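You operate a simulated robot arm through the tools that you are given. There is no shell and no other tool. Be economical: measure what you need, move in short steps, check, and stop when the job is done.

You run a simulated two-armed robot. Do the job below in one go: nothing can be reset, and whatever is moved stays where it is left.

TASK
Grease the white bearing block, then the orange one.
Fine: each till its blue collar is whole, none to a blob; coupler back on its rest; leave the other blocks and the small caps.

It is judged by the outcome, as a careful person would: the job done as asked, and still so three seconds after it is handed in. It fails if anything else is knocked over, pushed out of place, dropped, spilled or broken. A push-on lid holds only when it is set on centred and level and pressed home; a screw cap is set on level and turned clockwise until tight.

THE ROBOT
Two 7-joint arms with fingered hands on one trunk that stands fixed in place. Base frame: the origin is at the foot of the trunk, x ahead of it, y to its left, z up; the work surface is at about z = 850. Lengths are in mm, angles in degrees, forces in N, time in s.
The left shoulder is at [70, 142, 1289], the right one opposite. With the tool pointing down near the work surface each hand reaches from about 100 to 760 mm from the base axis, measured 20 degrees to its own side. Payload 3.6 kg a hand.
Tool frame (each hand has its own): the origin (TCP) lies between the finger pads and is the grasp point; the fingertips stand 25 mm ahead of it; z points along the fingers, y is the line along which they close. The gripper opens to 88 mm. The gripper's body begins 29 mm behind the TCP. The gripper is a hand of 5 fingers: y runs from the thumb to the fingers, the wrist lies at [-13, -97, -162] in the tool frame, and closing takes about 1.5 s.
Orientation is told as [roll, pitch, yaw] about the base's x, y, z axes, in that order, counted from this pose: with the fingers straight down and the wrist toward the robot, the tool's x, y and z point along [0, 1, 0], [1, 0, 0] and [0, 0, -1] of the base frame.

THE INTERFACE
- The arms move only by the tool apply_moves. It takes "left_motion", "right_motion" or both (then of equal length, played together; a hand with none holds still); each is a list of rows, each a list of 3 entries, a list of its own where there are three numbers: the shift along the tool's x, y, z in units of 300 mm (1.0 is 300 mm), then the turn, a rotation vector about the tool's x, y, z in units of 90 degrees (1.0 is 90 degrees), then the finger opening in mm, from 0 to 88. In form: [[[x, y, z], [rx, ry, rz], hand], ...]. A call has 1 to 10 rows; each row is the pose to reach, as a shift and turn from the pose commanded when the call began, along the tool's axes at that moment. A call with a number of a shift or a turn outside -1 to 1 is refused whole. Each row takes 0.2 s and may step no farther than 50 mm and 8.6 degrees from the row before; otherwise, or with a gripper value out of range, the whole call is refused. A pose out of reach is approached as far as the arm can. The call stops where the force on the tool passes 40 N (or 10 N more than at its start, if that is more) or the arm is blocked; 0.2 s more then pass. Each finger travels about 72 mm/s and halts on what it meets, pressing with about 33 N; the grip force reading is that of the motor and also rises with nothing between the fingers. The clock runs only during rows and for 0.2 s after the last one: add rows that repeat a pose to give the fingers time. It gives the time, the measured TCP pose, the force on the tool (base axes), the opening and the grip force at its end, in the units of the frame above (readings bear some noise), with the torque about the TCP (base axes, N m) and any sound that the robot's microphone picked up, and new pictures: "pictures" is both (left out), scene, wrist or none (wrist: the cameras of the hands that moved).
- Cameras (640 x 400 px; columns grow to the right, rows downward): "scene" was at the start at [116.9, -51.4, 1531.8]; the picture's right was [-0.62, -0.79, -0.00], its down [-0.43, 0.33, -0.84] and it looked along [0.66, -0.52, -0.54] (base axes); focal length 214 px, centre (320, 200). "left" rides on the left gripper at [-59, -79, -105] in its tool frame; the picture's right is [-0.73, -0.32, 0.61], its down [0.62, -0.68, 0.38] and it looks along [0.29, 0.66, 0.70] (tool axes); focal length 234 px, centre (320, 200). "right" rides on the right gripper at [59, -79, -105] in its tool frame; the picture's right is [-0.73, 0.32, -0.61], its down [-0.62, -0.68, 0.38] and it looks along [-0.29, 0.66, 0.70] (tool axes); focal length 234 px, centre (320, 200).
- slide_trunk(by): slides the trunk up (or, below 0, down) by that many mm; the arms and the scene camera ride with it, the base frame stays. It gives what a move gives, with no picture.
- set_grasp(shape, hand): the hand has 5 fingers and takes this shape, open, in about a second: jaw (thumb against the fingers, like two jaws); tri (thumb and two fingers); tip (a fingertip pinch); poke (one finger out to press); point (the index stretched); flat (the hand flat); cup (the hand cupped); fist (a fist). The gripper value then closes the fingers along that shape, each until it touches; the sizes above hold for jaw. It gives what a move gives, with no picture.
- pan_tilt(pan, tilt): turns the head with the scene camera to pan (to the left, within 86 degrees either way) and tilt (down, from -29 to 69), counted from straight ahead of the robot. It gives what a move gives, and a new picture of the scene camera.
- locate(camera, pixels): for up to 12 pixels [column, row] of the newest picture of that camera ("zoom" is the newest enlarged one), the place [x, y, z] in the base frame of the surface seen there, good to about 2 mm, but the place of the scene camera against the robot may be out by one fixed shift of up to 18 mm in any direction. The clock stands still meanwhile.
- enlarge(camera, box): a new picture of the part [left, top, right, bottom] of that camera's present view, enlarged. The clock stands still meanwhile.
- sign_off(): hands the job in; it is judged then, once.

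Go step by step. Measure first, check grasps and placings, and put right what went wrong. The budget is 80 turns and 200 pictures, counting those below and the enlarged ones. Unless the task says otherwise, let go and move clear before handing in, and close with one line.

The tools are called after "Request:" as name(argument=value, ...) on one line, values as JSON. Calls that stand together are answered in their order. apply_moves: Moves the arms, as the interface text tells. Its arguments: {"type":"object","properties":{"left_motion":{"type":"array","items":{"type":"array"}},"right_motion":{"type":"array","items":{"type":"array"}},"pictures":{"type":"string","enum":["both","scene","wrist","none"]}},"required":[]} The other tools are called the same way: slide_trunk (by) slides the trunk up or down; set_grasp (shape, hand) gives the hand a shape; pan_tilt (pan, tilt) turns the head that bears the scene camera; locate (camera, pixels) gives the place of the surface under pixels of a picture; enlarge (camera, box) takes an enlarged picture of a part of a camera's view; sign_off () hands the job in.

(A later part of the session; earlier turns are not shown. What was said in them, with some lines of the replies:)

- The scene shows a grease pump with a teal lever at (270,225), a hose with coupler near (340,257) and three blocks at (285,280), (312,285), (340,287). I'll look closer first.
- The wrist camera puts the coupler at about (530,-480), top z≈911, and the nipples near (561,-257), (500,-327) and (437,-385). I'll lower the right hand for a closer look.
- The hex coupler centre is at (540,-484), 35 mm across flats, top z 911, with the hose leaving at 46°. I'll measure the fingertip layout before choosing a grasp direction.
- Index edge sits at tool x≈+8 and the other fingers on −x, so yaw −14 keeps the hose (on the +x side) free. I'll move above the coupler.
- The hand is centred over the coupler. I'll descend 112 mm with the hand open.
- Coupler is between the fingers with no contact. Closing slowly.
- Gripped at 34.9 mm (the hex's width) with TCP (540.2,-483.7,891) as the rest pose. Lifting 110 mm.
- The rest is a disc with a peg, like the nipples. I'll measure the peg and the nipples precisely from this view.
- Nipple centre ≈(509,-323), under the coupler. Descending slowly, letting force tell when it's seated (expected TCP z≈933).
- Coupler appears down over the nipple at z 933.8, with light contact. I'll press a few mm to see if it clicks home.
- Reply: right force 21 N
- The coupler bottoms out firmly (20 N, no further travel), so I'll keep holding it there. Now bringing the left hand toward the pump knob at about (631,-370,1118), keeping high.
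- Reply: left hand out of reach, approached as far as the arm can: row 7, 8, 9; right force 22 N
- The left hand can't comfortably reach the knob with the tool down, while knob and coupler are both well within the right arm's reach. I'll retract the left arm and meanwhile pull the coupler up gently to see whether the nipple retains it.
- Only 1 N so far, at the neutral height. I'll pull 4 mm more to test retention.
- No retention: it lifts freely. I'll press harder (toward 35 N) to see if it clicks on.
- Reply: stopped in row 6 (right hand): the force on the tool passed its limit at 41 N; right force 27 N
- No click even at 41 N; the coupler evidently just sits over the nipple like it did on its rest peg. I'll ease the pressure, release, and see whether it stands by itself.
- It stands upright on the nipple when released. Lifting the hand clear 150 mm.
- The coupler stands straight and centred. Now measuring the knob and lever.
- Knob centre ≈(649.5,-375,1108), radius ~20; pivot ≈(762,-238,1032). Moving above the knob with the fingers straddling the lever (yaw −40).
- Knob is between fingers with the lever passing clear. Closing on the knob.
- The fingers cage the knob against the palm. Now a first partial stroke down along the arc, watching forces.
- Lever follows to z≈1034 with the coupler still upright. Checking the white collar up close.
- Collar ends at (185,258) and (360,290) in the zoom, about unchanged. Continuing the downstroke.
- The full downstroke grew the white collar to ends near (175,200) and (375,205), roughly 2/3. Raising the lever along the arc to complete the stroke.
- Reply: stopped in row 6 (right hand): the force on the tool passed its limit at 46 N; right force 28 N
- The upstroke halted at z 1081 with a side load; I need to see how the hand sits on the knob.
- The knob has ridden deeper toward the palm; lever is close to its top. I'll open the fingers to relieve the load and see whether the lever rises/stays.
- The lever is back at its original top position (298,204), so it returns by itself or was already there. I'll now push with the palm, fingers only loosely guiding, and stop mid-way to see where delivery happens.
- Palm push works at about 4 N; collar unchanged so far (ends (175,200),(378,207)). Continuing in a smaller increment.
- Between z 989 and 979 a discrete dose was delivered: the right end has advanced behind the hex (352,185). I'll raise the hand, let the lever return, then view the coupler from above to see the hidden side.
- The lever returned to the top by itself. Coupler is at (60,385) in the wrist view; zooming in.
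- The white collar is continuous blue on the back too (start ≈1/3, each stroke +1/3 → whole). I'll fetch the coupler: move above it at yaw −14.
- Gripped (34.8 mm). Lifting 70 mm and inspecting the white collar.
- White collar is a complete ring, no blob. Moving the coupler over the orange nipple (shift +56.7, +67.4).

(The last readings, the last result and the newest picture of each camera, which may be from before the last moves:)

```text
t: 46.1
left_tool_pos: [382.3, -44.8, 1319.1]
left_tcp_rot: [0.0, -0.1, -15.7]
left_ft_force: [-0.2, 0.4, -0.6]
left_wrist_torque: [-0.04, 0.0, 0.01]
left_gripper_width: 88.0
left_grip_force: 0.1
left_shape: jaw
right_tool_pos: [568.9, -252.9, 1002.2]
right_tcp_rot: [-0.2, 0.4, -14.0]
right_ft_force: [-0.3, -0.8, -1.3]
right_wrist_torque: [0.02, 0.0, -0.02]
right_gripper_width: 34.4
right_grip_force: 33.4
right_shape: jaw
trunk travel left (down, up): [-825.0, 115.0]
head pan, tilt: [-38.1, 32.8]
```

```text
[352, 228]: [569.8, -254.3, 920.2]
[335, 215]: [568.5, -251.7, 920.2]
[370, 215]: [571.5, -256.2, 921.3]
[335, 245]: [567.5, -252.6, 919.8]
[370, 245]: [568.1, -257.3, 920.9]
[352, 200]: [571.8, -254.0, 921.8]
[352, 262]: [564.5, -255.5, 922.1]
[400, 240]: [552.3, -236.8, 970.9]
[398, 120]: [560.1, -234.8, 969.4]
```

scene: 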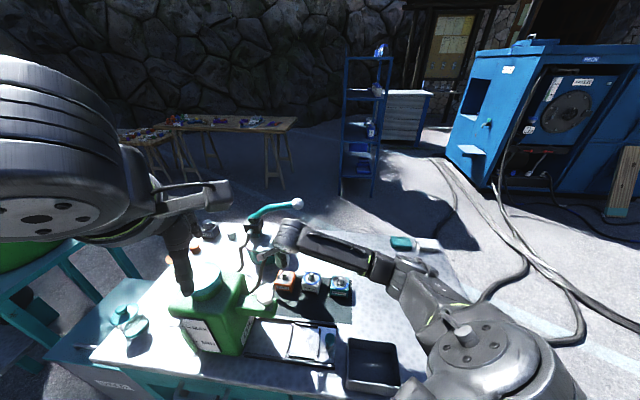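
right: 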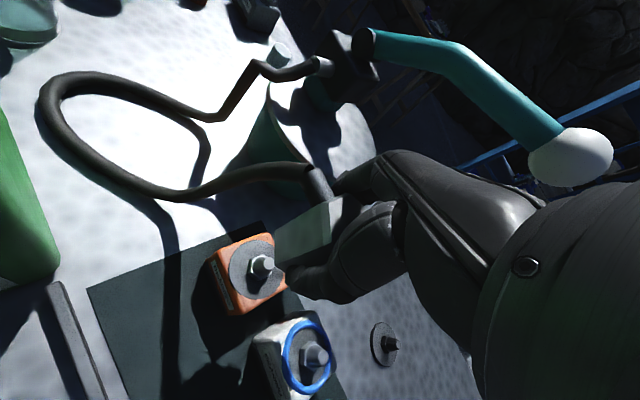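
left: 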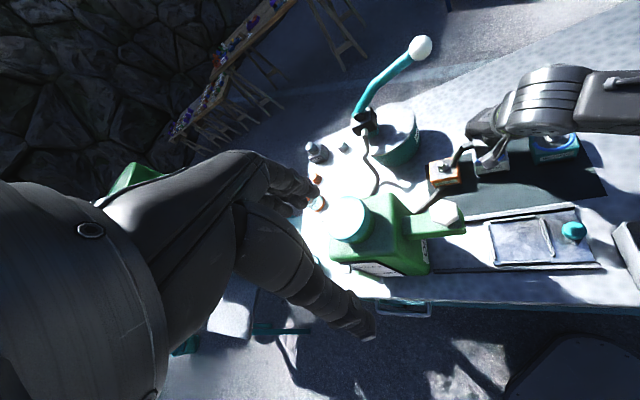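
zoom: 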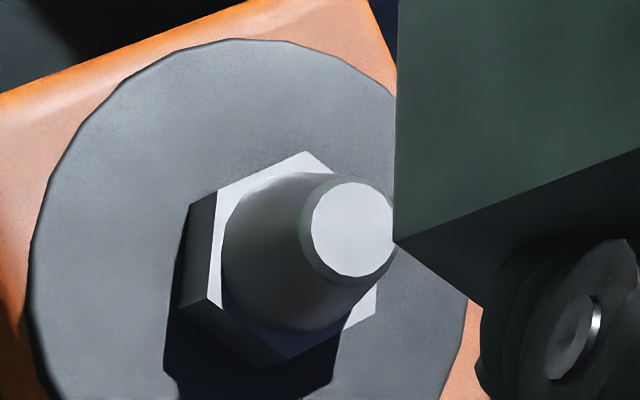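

Nipple reads (569,-254.5); nudging ~1.5 mm forward and descending gently to seat at z≈933.

Request:
apply_moves(right_motion=[[[-0.001, 0.0055, 0.08], [0, 0, 0], 12], [[-0.001, 0.0055, 0.14], [0, 0, 0], 12], [[-0.001, 0.0055, 0.165], [0, 0, 0], 12], [[-0.001, 0.0055, 0.185], [0, 0, 0], 12], [[-0.001, 0.0055, 0.205], [0, 0, 0], 12], [[-0.001, 0.0055, 0.222], [0, 0, 0], 12], [[-0.001, 0.0055, 0.232], [0, 0, 0], 12], [[-0.001, 0.0055, 0.232], [0, 0, 0], 12]], pictures="wrist")

Request:
enlarge(camera="scene", box=[265, 240, 325, 290])

```text
t: 47.9
left_tool_pos: [382.0, -43.9, 1317.0]
left_tcp_rot: [0.1, 0.0, -15.6]
left_ft_force: [1.0, -0.9, -0.6]
left_wrist_torque: [0.0, 0.04, 0.0]
left_gripper_width: 87.7
left_grip_force: 0.0
left_shape: jaw
right_tool_pos: [571.3, -255.2, 933.1]
right_tcp_rot: [-0.2, 0.2, -14.0]
right_ft_force: [-0.6, 0.0, -1.0]
right_wrist_torque: [-0.02, 0.03, -0.01]
right_gripper_width: 34.7
right_grip_force: 32.8
right_shape: jaw
trunk travel left (down, up): [-825.0, 115.0]
head pan, tilt: [-38.1, 32.8]
```

right: 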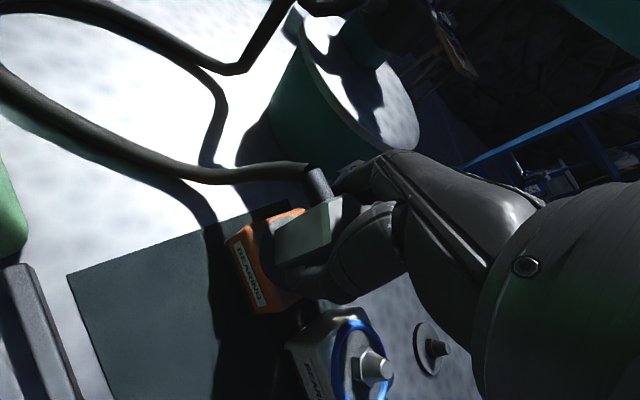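

```text
8.00 times, centred on (295, 265) of scene
```

zoom: 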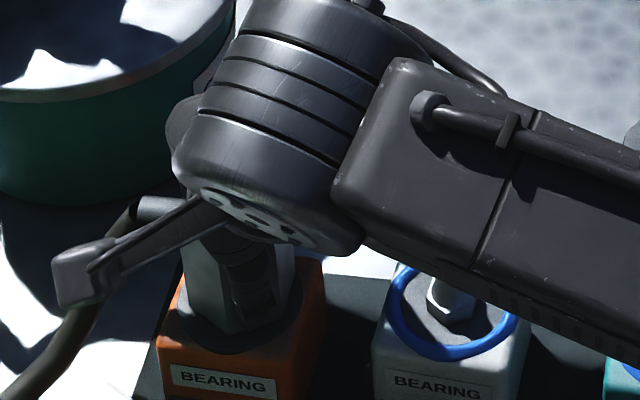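

Coupler went down over the orange nipple without resistance. A small press, then release and rise.

Request:
apply_moves(right_motion=[[[0, 0, 0.005], [0, 0, 0], 12], [[0, 0, 0.008], [0, 0, 0], 12], [[0, 0, 0.008], [0, 0, 0], 30], [[0, 0, 0.003], [0, 0, 0], 45], [[0, 0, 0.003], [0, 0, 0], 60], [[0, 0, 0.003], [0, 0, 0], 74], [[0, 0, 0.003], [0, 0, 0], 74]], pictures="none")

Request:
enlarge(camera="right", box=[190, 150, 370, 320])

```text
t: 49.5
left_tool_pos: [381.2, -43.1, 1318.0]
left_tcp_rot: [0.0, 0.1, -15.7]
left_ft_force: [0.3, 0.0, -0.2]
left_wrist_torque: [-0.01, -0.02, 0.02]
left_gripper_width: 87.7
left_grip_force: 0.1
left_shape: jaw
right_tool_pos: [569.7, -255.6, 932.6]
right_tcp_rot: [-0.1, 0.2, -14.0]
right_ft_force: [0.2, -0.1, -0.8]
right_wrist_torque: [0.0, -0.01, -0.03]
right_gripper_width: 73.5
right_grip_force: 0.0
right_shape: jaw
trunk travel left (down, up): [-825.0, 115.0]
head pan, tilt: [-38.1, 32.8]
```

```text
2.35 times, centred on (280, 235) of right
```

zoom: 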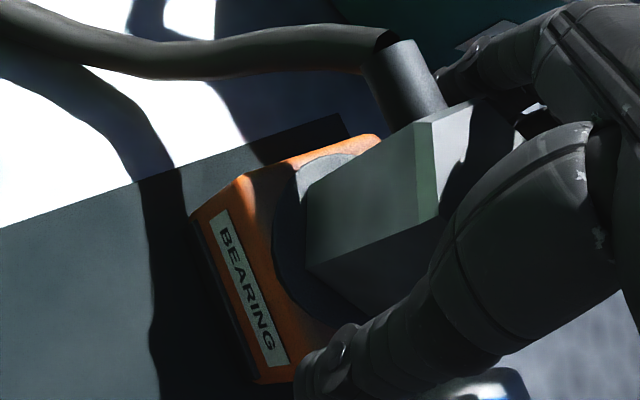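

Upright on the orange block. Rising straight up.

Request:
apply_moves(right_motion=[[[0, 0, -0.06], [0, 0, 0], 80], [[0, 0, -0.18], [0, 0, 0], 88], [[0, 0, -0.33], [0, 0, 0], 88], [[0, 0, -0.48], [0, 0, 0], 88], [[0, 0, -0.63], [0, 0, 0], 88], [[0, 0, -0.78], [0, 0, 0], 88], [[0, 0, -0.93], [0, 0, 0], 88], [[0, 0, -0.93], [0, 0, 0], 88]], pictures="scene")

Request:
enlarge(camera="scene", box=[265, 240, 325, 290])

```text
t: 51.3
left_tool_pos: [382.2, -42.6, 1318.1]
left_tcp_rot: [0.0, 0.0, -15.7]
left_ft_force: [-0.2, -0.2, -0.1]
left_wrist_torque: [0.0, 0.0, 0.02]
left_gripper_width: 87.8
left_grip_force: 0.0
left_shape: jaw
right_tool_pos: [573.3, -255.1, 1211.6]
right_tcp_rot: [-0.2, 0.5, -14.0]
right_ft_force: [-0.4, -0.8, -0.7]
right_wrist_torque: [0.01, 0.01, 0.01]
right_gripper_width: 88.1
right_grip_force: 0.0
right_shape: jaw
trunk travel left (down, up): [-825.0, 115.0]
head pan, tilt: [-38.1, 32.8]
```

scene: 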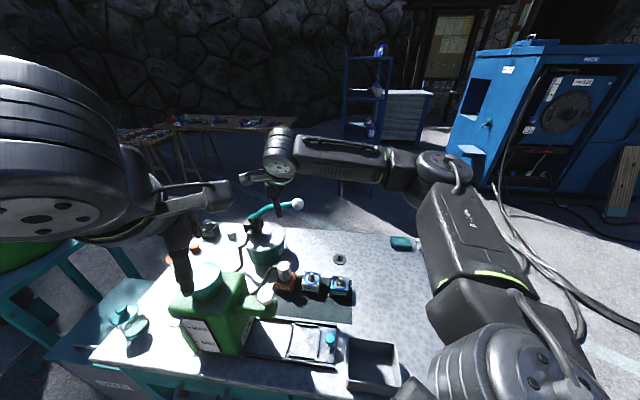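

```text
8.00 times, centred on (295, 265) of scene
```

zoom: 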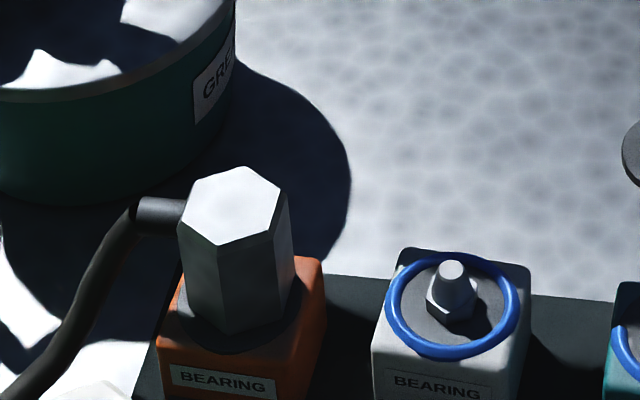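

Coupler stands well on orange. Moving above the knob again.

Request:
apply_moves(right_motion=[[[-0.083, 0.086, 0], [0, 0, 0.072], 88], [[-0.165, 0.172, 0], [0, 0, 0.145], 88], [[-0.248, 0.258, 0], [0, 0, 0.217], 88], [[-0.33, 0.343, 0], [0, 0, 0.289], 88], [[-0.33, 0.343, 0], [0, 0, 0.289], 88]], pictures="wrist")

```text
t: 52.5
left_tool_pos: [382.5, -42.4, 1318.4]
left_tcp_rot: [-0.1, -0.1, -15.7]
left_ft_force: [0.4, -0.7, 0.1]
left_wrist_torque: [-0.03, 0.02, 0.0]
left_gripper_width: 87.8
left_grip_force: 0.1
left_shape: jaw
right_tool_pos: [645.8, -374.5, 1210.4]
right_tcp_rot: [-0.4, 0.2, -40.0]
right_ft_force: [0.0, -0.3, 0.4]
right_wrist_torque: [-0.01, -0.01, -0.03]
right_gripper_width: 87.9
right_grip_force: 0.2
right_shape: jaw
trunk travel left (down, up): [-825.0, 115.0]
head pan, tilt: [-38.1, 32.8]
```

right: 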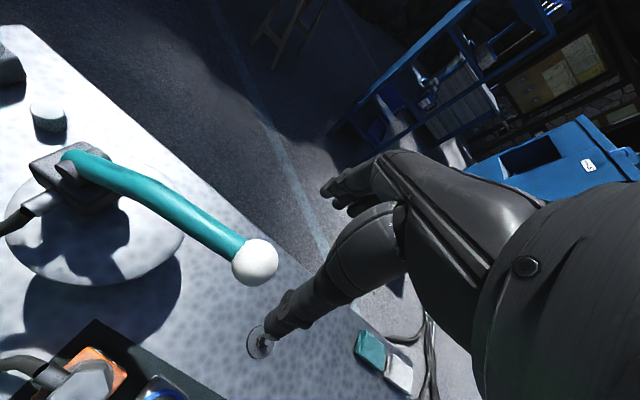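

Aligned. First stroke for orange: push down to z≈977.

Request:
apply_moves(right_motion=[[[0.008, 0, 0.15], [0, 0, 0], 72], [[0.01, 0, 0.31], [0, 0, 0], 60], [[0.008, 0, 0.36], [0, 0, 0], 54], [[-0.01, 0, 0.44], [0, 0, 0], 54], [[-0.025, 0, 0.52], [0, 0, 0], 54], [[-0.035, 0, 0.6], [0, 0, 0], 54], [[-0.028, 0, 0.68], [0, 0, 0], 54], [[-0.014, 0, 0.74], [0, 0, 0], 54], [[-0.003, 0, 0.777], [0, 0, 0], 54], [[-0.003, 0, 0.777], [0, 0, 0], 54]], pictures="none")

Request:
enlarge(camera="scene", box=[265, 240, 325, 290])

```text
t: 54.7
left_tool_pos: [381.5, -44.9, 1319.3]
left_tcp_rot: [0.1, -0.1, -15.8]
left_ft_force: [-0.3, -0.2, -0.3]
left_wrist_torque: [-0.04, 0.0, 0.02]
left_gripper_width: 87.8
left_grip_force: 0.0
left_shape: jaw
right_tool_pos: [644.3, -376.6, 977.0]
right_tcp_rot: [-0.3, 0.2, -40.1]
right_ft_force: [-0.4, -5.3, 5.0]
right_wrist_torque: [0.19, -0.05, -0.04]
right_gripper_width: 54.1
right_grip_force: 0.1
right_shape: jaw
trunk travel left (down, up): [-825.0, 115.0]
head pan, tilt: [-38.1, 32.8]
```

```text
8.00 times, centred on (295, 265) of scene
```

zoom: 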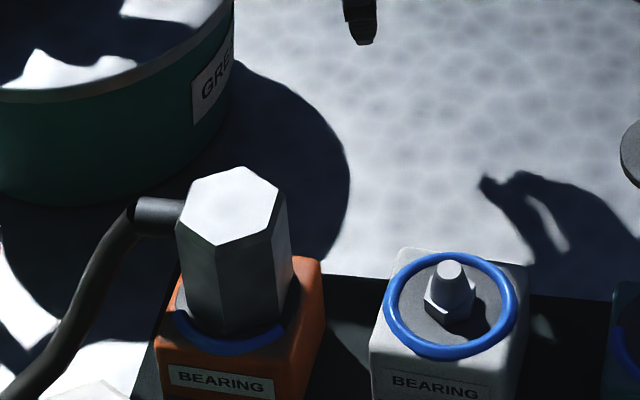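

First third appeared on orange. Raise to reset the lever and stroke again.

Request:
apply_moves(right_motion=[[[-0.02, 0, -0.12], [0, 0, 0], 54], [[-0.02, 0, -0.25], [0, 0, 0], 54], [[-0.01, 0, -0.37], [0, 0, 0], 54], [[0.01, 0, -0.46], [0, 0, 0], 54], [[0.01, 0, -0.46], [0, 0, 0], 54], [[0.01, 0, -0.46], [0, 0, 0], 54]], pictures="wrist")

Request:
enlarge(camera="scene", box=[235, 175, 335, 255])

```text
t: 56.1
left_tool_pos: [382.4, -43.7, 1319.2]
left_tcp_rot: [0.0, 0.0, -15.8]
left_ft_force: [-0.5, 0.3, -0.9]
left_wrist_torque: [0.01, -0.02, 0.0]
left_gripper_width: 87.8
left_grip_force: 0.0
left_shape: jaw
right_tool_pos: [647.2, -373.3, 1116.7]
right_tcp_rot: [-0.3, 0.2, -40.0]
right_ft_force: [-0.6, 0.4, 0.0]
right_wrist_torque: [0.02, 0.01, -0.02]
right_gripper_width: 54.3
right_grip_force: 0.1
right_shape: jaw
trunk travel left (down, up): [-825.0, 115.0]
head pan, tilt: [-38.1, 32.8]
```

right: 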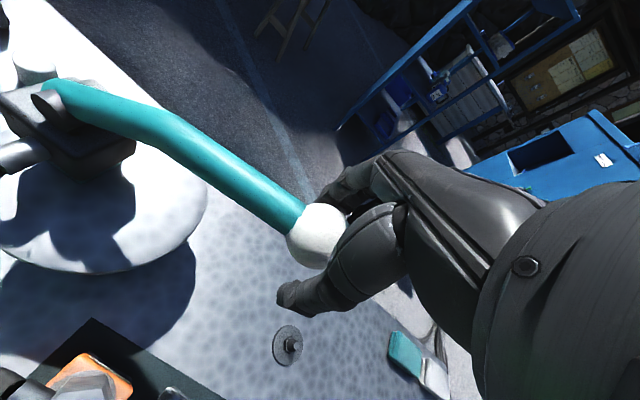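

```text
5.00 times, centred on (285, 215) of scene
```

zoom: 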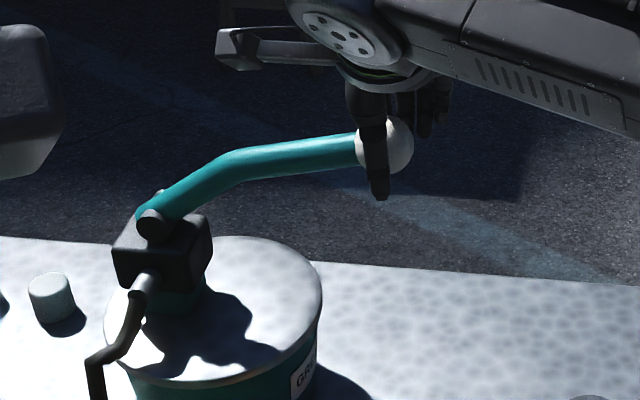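

Lever is back at the top (knob (385,145) in zoom). Second stroke to z≈977.

Request:
apply_moves(right_motion=[[[0, 0, 0.05], [0, 0, 0], 54], [[-0.015, 0, 0.12], [0, 0, 0], 54], [[-0.03, 0, 0.2], [0, 0, 0], 54], [[-0.038, 0, 0.28], [0, 0, 0], 54], [[-0.034, 0, 0.35], [0, 0, 0], 54], [[-0.024, 0, 0.41], [0, 0, 0], 54], [[-0.01, 0, 0.463], [0, 0, 0], 54], [[-0.01, 0, 0.463], [0, 0, 0], 54]], pictures="none")

Request:
enlarge(camera="scene", box=[265, 240, 325, 290])

```text
t: 57.9
left_tool_pos: [379.0, -43.6, 1318.2]
left_tcp_rot: [-0.1, -0.1, -15.7]
left_ft_force: [0.2, -0.4, 0.3]
left_wrist_torque: [-0.02, -0.02, 0.01]
left_gripper_width: 87.9
left_grip_force: 0.1
left_shape: jaw
right_tool_pos: [644.4, -376.4, 977.5]
right_tcp_rot: [-0.2, 0.2, -40.0]
right_ft_force: [-0.6, -3.3, 4.9]
right_wrist_torque: [0.12, -0.02, 0.0]
right_gripper_width: 54.4
right_grip_force: 0.0
right_shape: jaw
trunk travel left (down, up): [-825.0, 115.0]
head pan, tilt: [-38.1, 32.8]
```

```text
8.00 times, centred on (295, 265) of scene
```

zoom: 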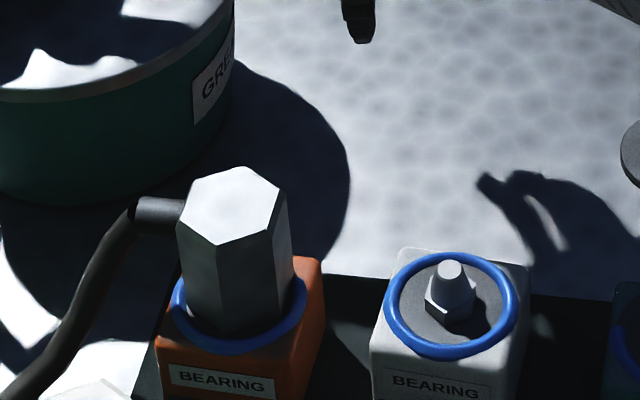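

Two-thirds now (ends by (180,280) and (302,278)), matching white's intermediate stage. Reset and do the third stroke.

Request:
apply_moves(right_motion=[[[-0.02, 0, -0.12], [0, 0, 0], 54], [[-0.02, 0, -0.25], [0, 0, 0], 54], [[-0.01, 0, -0.37], [0, 0, 0], 54], [[0.01, 0, -0.46], [0, 0, 0], 54], [[0.01, 0, -0.46], [0, 0, 0], 54], [[0.01, 0, -0.46], [0, 0, 0], 54]], pictures="none")

Request:
enlarge(camera="scene", box=[275, 255, 305, 285])

```text
t: 59.3
left_tool_pos: [380.2, -42.6, 1317.9]
left_tcp_rot: [0.0, 0.1, -15.8]
left_ft_force: [-0.6, 0.0, 0.3]
left_wrist_torque: [0.03, 0.01, 0.03]
left_gripper_width: 87.7
left_grip_force: 0.1
left_shape: jaw
right_tool_pos: [648.1, -375.0, 1114.4]
right_tcp_rot: [-0.2, 0.2, -39.9]
right_ft_force: [0.6, -0.7, -0.6]
right_wrist_torque: [0.0, 0.0, -0.01]
right_gripper_width: 54.2
right_grip_force: 0.1
right_shape: jaw
trunk travel left (down, up): [-825.0, 115.0]
head pan, tilt: [-38.1, 32.8]
```

```text
13.33 times, centred on (290, 270) of scene
```

zoom: 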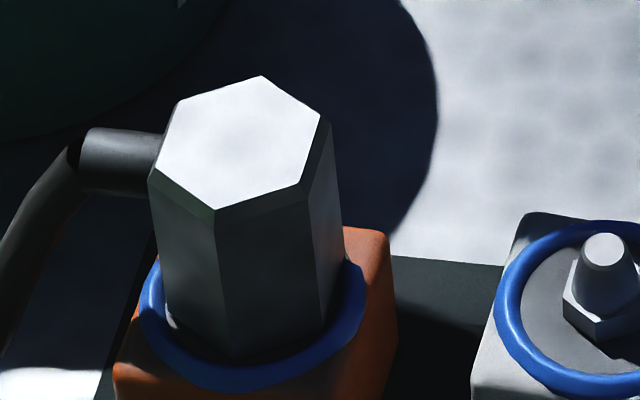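

A blunt ring end is visible at (355,265), so it's still incomplete. Third stroke.

Request:
apply_moves(right_motion=[[[0, 0, 0.05], [0, 0, 0], 54], [[-0.015, 0, 0.12], [0, 0, 0], 54], [[-0.03, 0, 0.2], [0, 0, 0], 54], [[-0.038, 0, 0.28], [0, 0, 0], 54], [[-0.034, 0, 0.35], [0, 0, 0], 54], [[-0.024, 0, 0.41], [0, 0, 0], 54], [[-0.01, 0, 0.463], [0, 0, 0], 54], [[-0.01, 0, 0.463], [0, 0, 0], 54]], pictures="none")

Request:
enlarge(camera="scene", box=[275, 255, 305, 285])

```text
t: 61.1
left_tool_pos: [380.7, -43.6, 1318.5]
left_tcp_rot: [0.0, -0.2, -15.7]
left_ft_force: [0.5, -0.2, -0.4]
left_wrist_torque: [0.03, 0.0, 0.02]
left_gripper_width: 87.6
left_grip_force: 0.1
left_shape: jaw
right_tool_pos: [644.4, -375.7, 976.1]
right_tcp_rot: [-0.3, 0.2, -40.0]
right_ft_force: [-0.7, -5.3, 5.8]
right_wrist_torque: [0.16, 0.01, -0.01]
right_gripper_width: 54.1
right_grip_force: 0.1
right_shape: jaw
trunk travel left (down, up): [-825.0, 115.0]
head pan, tilt: [-38.1, 32.8]
```

```text
13.33 times, centred on (290, 270) of scene
```

zoom: 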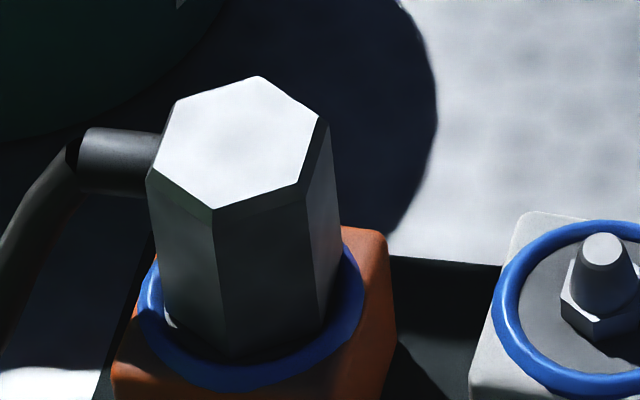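

The ring now runs behind the hex. Raising and clearing the knob.

Request:
apply_moves(right_motion=[[[-0.02, 0, -0.12], [0, 0, 0], 56], [[-0.02, 0, -0.25], [0, 0, 0], 58], [[-0.01, 0, -0.37], [0, 0, 0], 62], [[0.005, 0, -0.5], [0, 0, 0], 75], [[0.005, 0, -0.64], [0, 0, 0], 88], [[0.005, 0, -0.78], [0, 0, 0], 88], [[0.005, 0, -0.78], [0, 0, 0], 88]], pictures="none")

```text
t: 62.7
left_tool_pos: [381.6, -44.2, 1319.0]
left_tcp_rot: [0.0, 0.0, -15.7]
left_ft_force: [-1.0, 0.4, 0.2]
left_wrist_torque: [0.0, 0.0, -0.01]
left_gripper_width: 87.8
left_grip_force: 0.0
left_shape: jaw
right_tool_pos: [647.6, -374.0, 1207.9]
right_tcp_rot: [-0.3, 0.3, -39.9]
right_ft_force: [-0.3, -0.2, 0.4]
right_wrist_torque: [0.02, 0.0, 0.0]
right_gripper_width: 88.0
right_grip_force: 0.0
right_shape: jaw
trunk travel left (down, up): [-825.0, 115.0]
head pan, tilt: [-38.1, 32.8]
```

Request:
apply_moves(right_motion=[[[0.034, -0.114, 0], [0, 0, -0.072], 88], [[0.068, -0.228, 0], [0, 0, -0.144], 88], [[0.101, -0.342, 0], [0, 0, -0.216], 88], [[0.135, -0.456, 0], [0, 0, -0.288], 88], [[0.135, -0.456, 0.13], [0, 0, -0.288], 88], [[0.135, -0.456, 0.27], [0, 0, -0.288], 88], [[0.135, -0.456, 0.41], [0, 0, -0.288], 88], [[0.135, -0.456, 0.53], [0, 0, -0.288], 88], [[0.135, -0.456, 0.53], [0, 0, -0.288], 88]], pictures="wrist")

Request:
enlarge(camera="right", box=[160, 150, 380, 350])

```text
t: 64.7
left_tool_pos: [381.7, -42.2, 1318.4]
left_tcp_rot: [0.0, 0.0, -15.7]
left_ft_force: [-0.6, 0.2, -1.0]
left_wrist_torque: [0.0, 0.0, 0.02]
left_gripper_width: 87.6
left_grip_force: 0.1
left_shape: jaw
right_tool_pos: [567.9, -253.9, 1049.5]
right_tcp_rot: [-0.1, 0.3, -14.1]
right_ft_force: [0.1, 0.8, 0.8]
right_wrist_torque: [-0.04, 0.0, -0.03]
right_gripper_width: 87.8
right_grip_force: 0.0
right_shape: jaw
trunk travel left (down, up): [-825.0, 115.0]
head pan, tilt: [-38.1, 32.8]
```

right: 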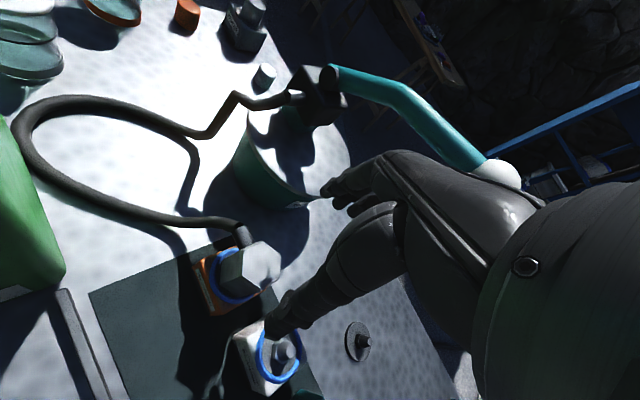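

```text
2.00 times, centred on (270, 250) of right
```

zoom: 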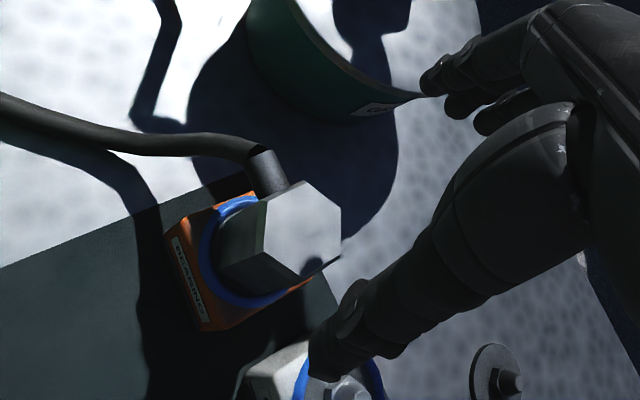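

Request:
locate(camera="zoom", pixels=[[302, 230], [306, 185], [340, 212], [338, 250], [302, 280], [266, 252], [272, 198]])

```text
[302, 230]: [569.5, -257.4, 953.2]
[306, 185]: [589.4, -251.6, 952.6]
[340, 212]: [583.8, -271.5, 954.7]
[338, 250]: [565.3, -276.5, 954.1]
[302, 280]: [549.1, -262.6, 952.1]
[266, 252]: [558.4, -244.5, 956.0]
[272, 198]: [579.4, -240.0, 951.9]
```

Coupler centre ≈(570.5,-257). Descending and gripping.

Request:
apply_moves(right_motion=[[[-0.007, 0.009, 0.11], [0, 0, 0], 84], [[-0.007, 0.009, 0.23], [0, 0, 0], 78], [[-0.007, 0.009, 0.33], [0, 0, 0], 76], [[-0.007, 0.009, 0.388], [0, 0, 0], 76], [[-0.007, 0.009, 0.388], [0, 0, 0], 60], [[-0.007, 0.009, 0.388], [0, 0, 0], 45], [[-0.007, 0.009, 0.388], [0, 0, 0], 32], [[-0.007, 0.009, 0.388], [0, 0, 0], 22], [[-0.007, 0.009, 0.388], [0, 0, 0], 15], [[-0.007, 0.009, 0.388], [0, 0, 0], 15]], pictures="none")

```text
t: 66.9
left_tool_pos: [383.1, -43.1, 1317.5]
left_tcp_rot: [-0.1, 0.0, -15.6]
left_ft_force: [-0.1, -0.5, -0.6]
left_wrist_torque: [-0.01, 0.01, 0.0]
left_gripper_width: 87.6
left_grip_force: 0.1
left_shape: jaw
right_tool_pos: [568.6, -258.4, 934.8]
right_tcp_rot: [-0.2, 0.4, -14.1]
right_ft_force: [0.2, 0.3, 0.3]
right_wrist_torque: [-0.01, 0.0, -0.01]
right_gripper_width: 34.5
right_grip_force: 33.1
right_shape: jaw
trunk travel left (down, up): [-825.0, 115.0]
head pan, tilt: [-38.1, 32.8]
```

Request:
apply_moves(right_motion=[[[0, 0, -0.03], [0, 0, 0], 15], [[0, 0, -0.1], [0, 0, 0], 15], [[0, 0, -0.18], [0, 0, 0], 15], [[0, 0, -0.235], [0, 0, 0], 15], [[0, 0, -0.235], [0, 0, 0], 15]], pictures="wrist")

Request:
enlarge(camera="scene", box=[265, 240, 325, 290])

Request:
enlarge(camera="right", box=[190, 210, 310, 320])

```text
t: 68.1
left_tool_pos: [381.8, -43.1, 1317.6]
left_tcp_rot: [-0.1, 0.1, -15.7]
left_ft_force: [-0.3, 0.7, 0.1]
left_wrist_torque: [0.0, 0.01, -0.04]
left_gripper_width: 88.1
left_grip_force: 0.1
left_shape: jaw
right_tool_pos: [570.7, -258.3, 1006.3]
right_tcp_rot: [-0.1, 0.3, -14.2]
right_ft_force: [0.2, 0.2, -2.7]
right_wrist_torque: [-0.04, -0.03, -0.03]
right_gripper_width: 34.9
right_grip_force: 33.3
right_shape: jaw
trunk travel left (down, up): [-825.0, 115.0]
head pan, tilt: [-38.1, 32.8]
```

right: 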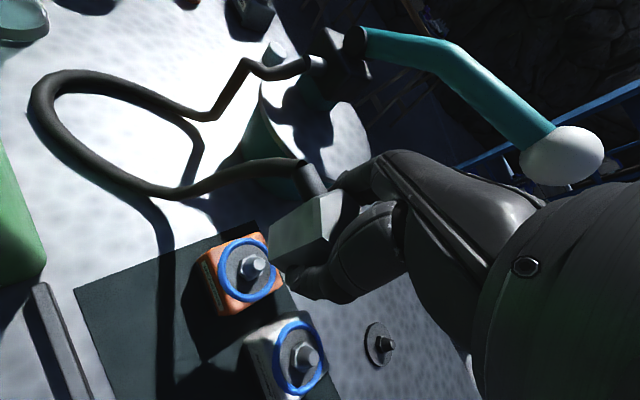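

```text
8.00 times, centred on (295, 265) of scene
```

zoom: 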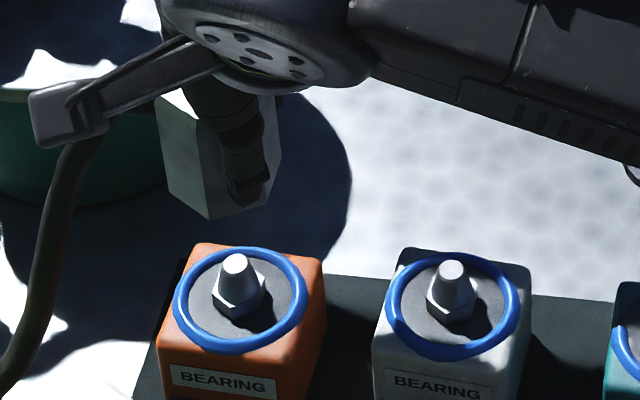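

```text
3.64 times, centred on (250, 265) of right
```

zoom: 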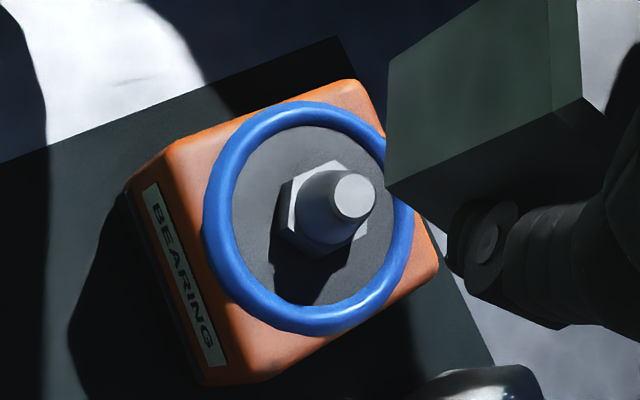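

Both collars are whole rings. Carrying the coupler back toward the rest, curving away from the knob.

Request:
apply_moves(right_motion=[[[-0.12, -0.08, 0], [0, 0, 0], 15], [[-0.26, -0.12, 0], [0, 0, 0], 15], [[-0.41, -0.12, 0], [0, 0, 0], 15], [[-0.55, -0.06, 0], [0, 0, 0], 15], [[-0.68, 0.02, 0], [0, 0, 0], 15], [[-0.76, 0.093, 0], [0, 0, 0], 15], [[-0.76, 0.093, 0], [0, 0, 0], 15]], pictures="wrist")

Request:
enlarge(camera="right", box=[190, 210, 310, 320])

```text
t: 69.7
left_tool_pos: [381.9, -42.7, 1318.1]
left_tcp_rot: [0.1, 0.0, -15.7]
left_ft_force: [-0.2, 0.8, -0.1]
left_wrist_torque: [0.02, -0.05, -0.01]
left_gripper_width: 87.9
left_grip_force: 0.1
left_shape: jaw
right_tool_pos: [540.8, -487.4, 1006.0]
right_tcp_rot: [-0.2, 0.2, -14.0]
right_ft_force: [-0.2, -0.1, -1.4]
right_wrist_torque: [0.03, -0.01, -0.01]
right_gripper_width: 34.8
right_grip_force: 33.0
right_shape: jaw
trunk travel left (down, up): [-825.0, 115.0]
head pan, tilt: [-38.1, 32.8]
```

right: 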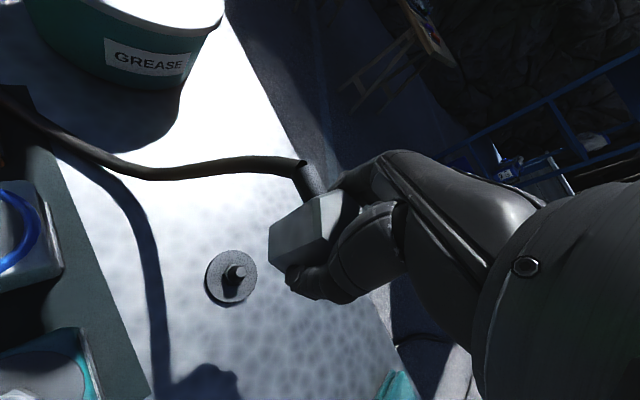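

```text
3.64 times, centred on (250, 265) of right
```

zoom: 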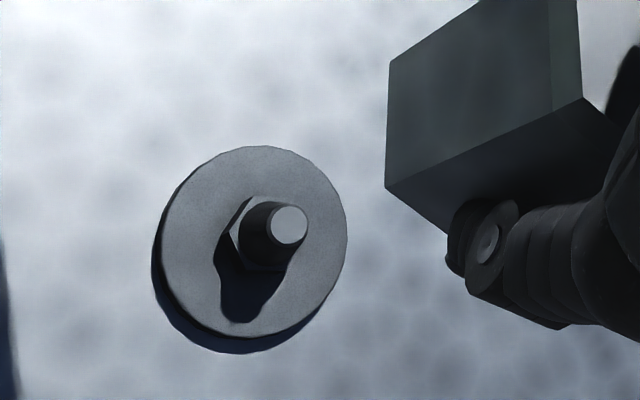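

Request:
locate(camera="zoom", pixels=[[289, 226], [282, 220], [295, 220], [282, 233], [295, 233], [387, 188], [447, 233], [265, 150], [165, 245], [345, 240], [250, 335]])

```text
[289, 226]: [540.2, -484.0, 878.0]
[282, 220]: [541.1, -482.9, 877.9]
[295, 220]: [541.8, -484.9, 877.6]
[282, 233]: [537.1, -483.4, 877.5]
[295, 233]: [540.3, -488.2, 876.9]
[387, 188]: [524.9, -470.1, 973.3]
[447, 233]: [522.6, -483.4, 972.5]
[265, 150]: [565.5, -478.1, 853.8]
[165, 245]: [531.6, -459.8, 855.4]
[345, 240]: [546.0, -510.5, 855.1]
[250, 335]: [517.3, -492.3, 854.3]
```

Peg (540.1,-484.6), coupler centred over it within ~1 mm. Lowering onto the rest.

Request:
apply_moves(right_motion=[[[0.002, 0, 0.12], [0, 0, 0], 12], [[0.002, 0, 0.23], [0, 0, 0], 12], [[0.002, 0, 0.29], [0, 0, 0], 12], [[0.002, 0, 0.315], [0, 0, 0], 12], [[0.002, 0, 0.335], [0, 0, 0], 12], [[0.002, 0, 0.355], [0, 0, 0], 12], [[0.002, 0, 0.37], [0, 0, 0], 12], [[0.002, 0, 0.38], [0, 0, 0], 12], [[0.002, 0, 0.38], [0, 0, 0], 12]], pictures="wrist")

```text
t: 71.7
left_tool_pos: [381.3, -44.1, 1318.6]
left_tcp_rot: [0.1, 0.0, -15.7]
left_ft_force: [0.4, -0.1, 0.8]
left_wrist_torque: [0.02, -0.01, 0.02]
left_gripper_width: 87.8
left_grip_force: 0.1
left_shape: jaw
right_tool_pos: [540.2, -487.5, 891.3]
right_tcp_rot: [-0.3, 0.3, -14.1]
right_ft_force: [0.7, -0.2, -1.3]
right_wrist_torque: [0.01, 0.02, 0.02]
right_gripper_width: 34.8
right_grip_force: 33.1
right_shape: jaw
trunk travel left (down, up): [-825.0, 115.0]
head pan, tilt: [-38.1, 32.8]
```

right: 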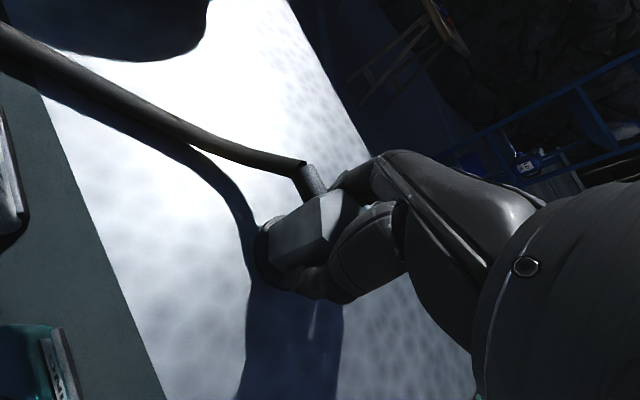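

Request:
apply_moves(right_motion=[[[0, 0, 0.004], [0, 0, 0], 12], [[0, 0, 0.008], [0, 0, 0], 12], [[0, 0, 0.012], [0, 0, 0], 12], [[0, 0, 0.012], [0, 0, 0], 12]], pictures="none")

Request:
enlarge(camera="right", box=[240, 150, 380, 310])

Request:
enlarge(camera="scene", box=[310, 225, 370, 275])

```text
t: 72.7
left_tool_pos: [381.6, -42.5, 1319.0]
left_tcp_rot: [-0.1, -0.1, -15.7]
left_ft_force: [0.0, 1.0, 0.2]
left_wrist_torque: [-0.01, 0.01, 0.01]
left_gripper_width: 87.8
left_grip_force: 0.1
left_shape: jaw
right_tool_pos: [540.0, -485.2, 890.1]
right_tcp_rot: [-0.3, 0.2, -14.1]
right_ft_force: [3.2, -3.3, 11.6]
right_wrist_torque: [-0.1, -0.19, -0.05]
right_gripper_width: 35.3
right_grip_force: 33.1
right_shape: jaw
trunk travel left (down, up): [-825.0, 115.0]
head pan, tilt: [-38.1, 32.8]
```

```text
2.50 times, centred on (310, 230) of right
```

zoom: 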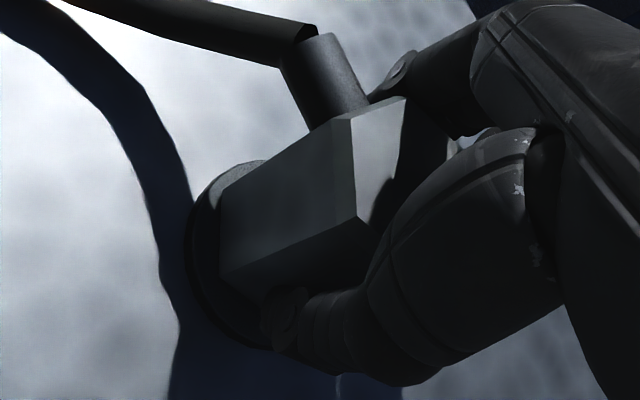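

```text
8.00 times, centred on (340, 250) of scene
```

zoom: 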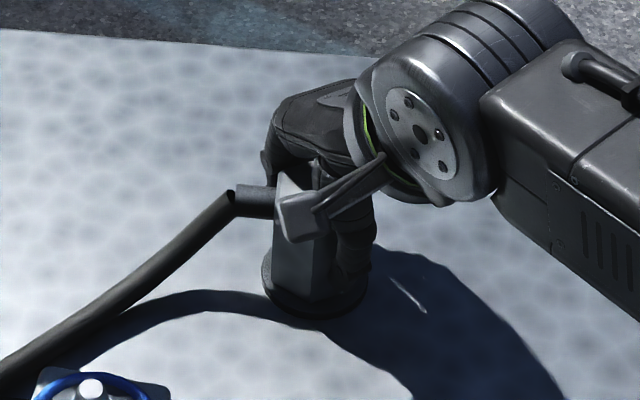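

Seated firmly on the rest (z 890, 12 N). Releasing and rising.

Request:
apply_moves(right_motion=[[[0, 0, -0.006], [0, 0, 0], 30], [[0, 0, -0.006], [0, 0, 0], 48], [[0, 0, -0.006], [0, 0, 0], 64], [[0, 0, -0.006], [0, 0, 0], 80], [[0, 0, -0.006], [0, 0, 0], 88], [[0, 0, -0.1], [0, 0, 0], 88], [[0, 0, -0.25], [0, 0, 0], 88], [[0, 0, -0.41], [0, 0, 0], 88], [[0, -0.05, -0.56], [0, 0, 0], 88], [[0, -0.15, -0.68], [0, 0, 0], 88]])

Request:
enlarge(camera="scene", box=[230, 190, 370, 300])

Request:
enlarge(camera="right", box=[180, 150, 380, 350])

```text
t: 74.9
left_tool_pos: [378.6, -43.6, 1318.5]
left_tcp_rot: [0.0, 0.0, -15.7]
left_ft_force: [-0.4, 0.8, 0.3]
left_wrist_torque: [-0.02, 0.0, 0.04]
left_gripper_width: 88.0
left_grip_force: 0.1
left_shape: jaw
right_tool_pos: [496.9, -475.5, 1094.5]
right_tcp_rot: [-0.2, 0.2, -14.0]
right_ft_force: [-0.2, 0.3, -0.4]
right_wrist_torque: [0.02, -0.02, -0.02]
right_gripper_width: 87.4
right_grip_force: 0.1
right_shape: jaw
trunk travel left (down, up): [-825.0, 115.0]
head pan, tilt: [-38.1, 32.8]
```

scene: 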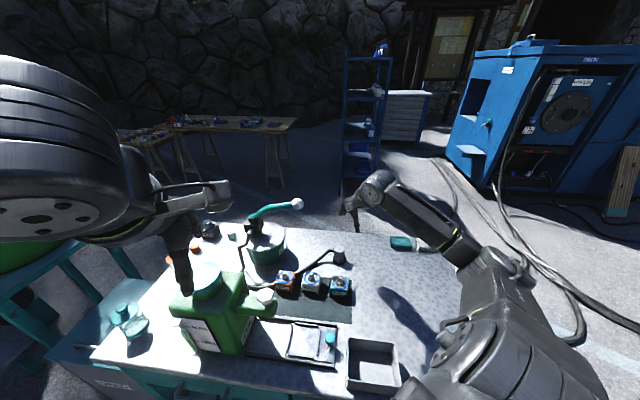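
right: 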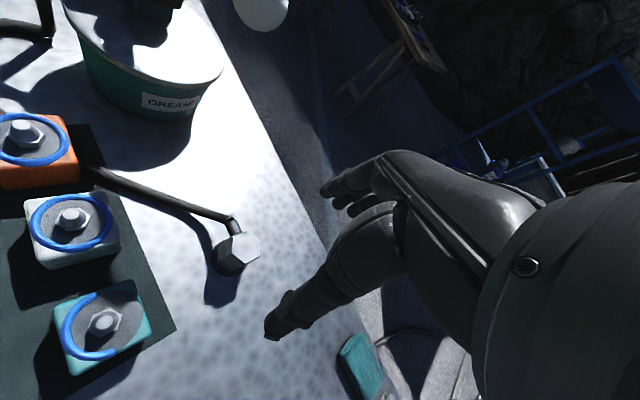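

```text
3.64 times, centred on (300, 245) of scene
```

zoom: 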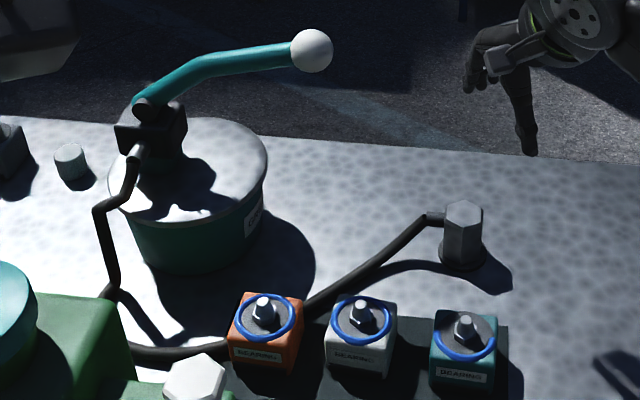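

```text
2.00 times, centred on (280, 250) of right
```

zoom: 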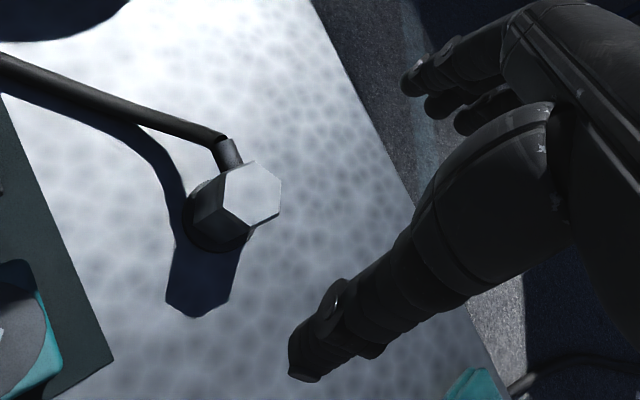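

The coupler stands on its rest, the white and orange collars are whole rings, blue's partial collar is unchanged, and the lever is back up with both hands clear. Handing in.

Request:
sign_off()

```text
The job is handed in.
```

I greased the white block and then the orange one until each blue collar was a complete ring with no blob. The coupler is back on its rest, and I left the other blocks and the small caps alone.
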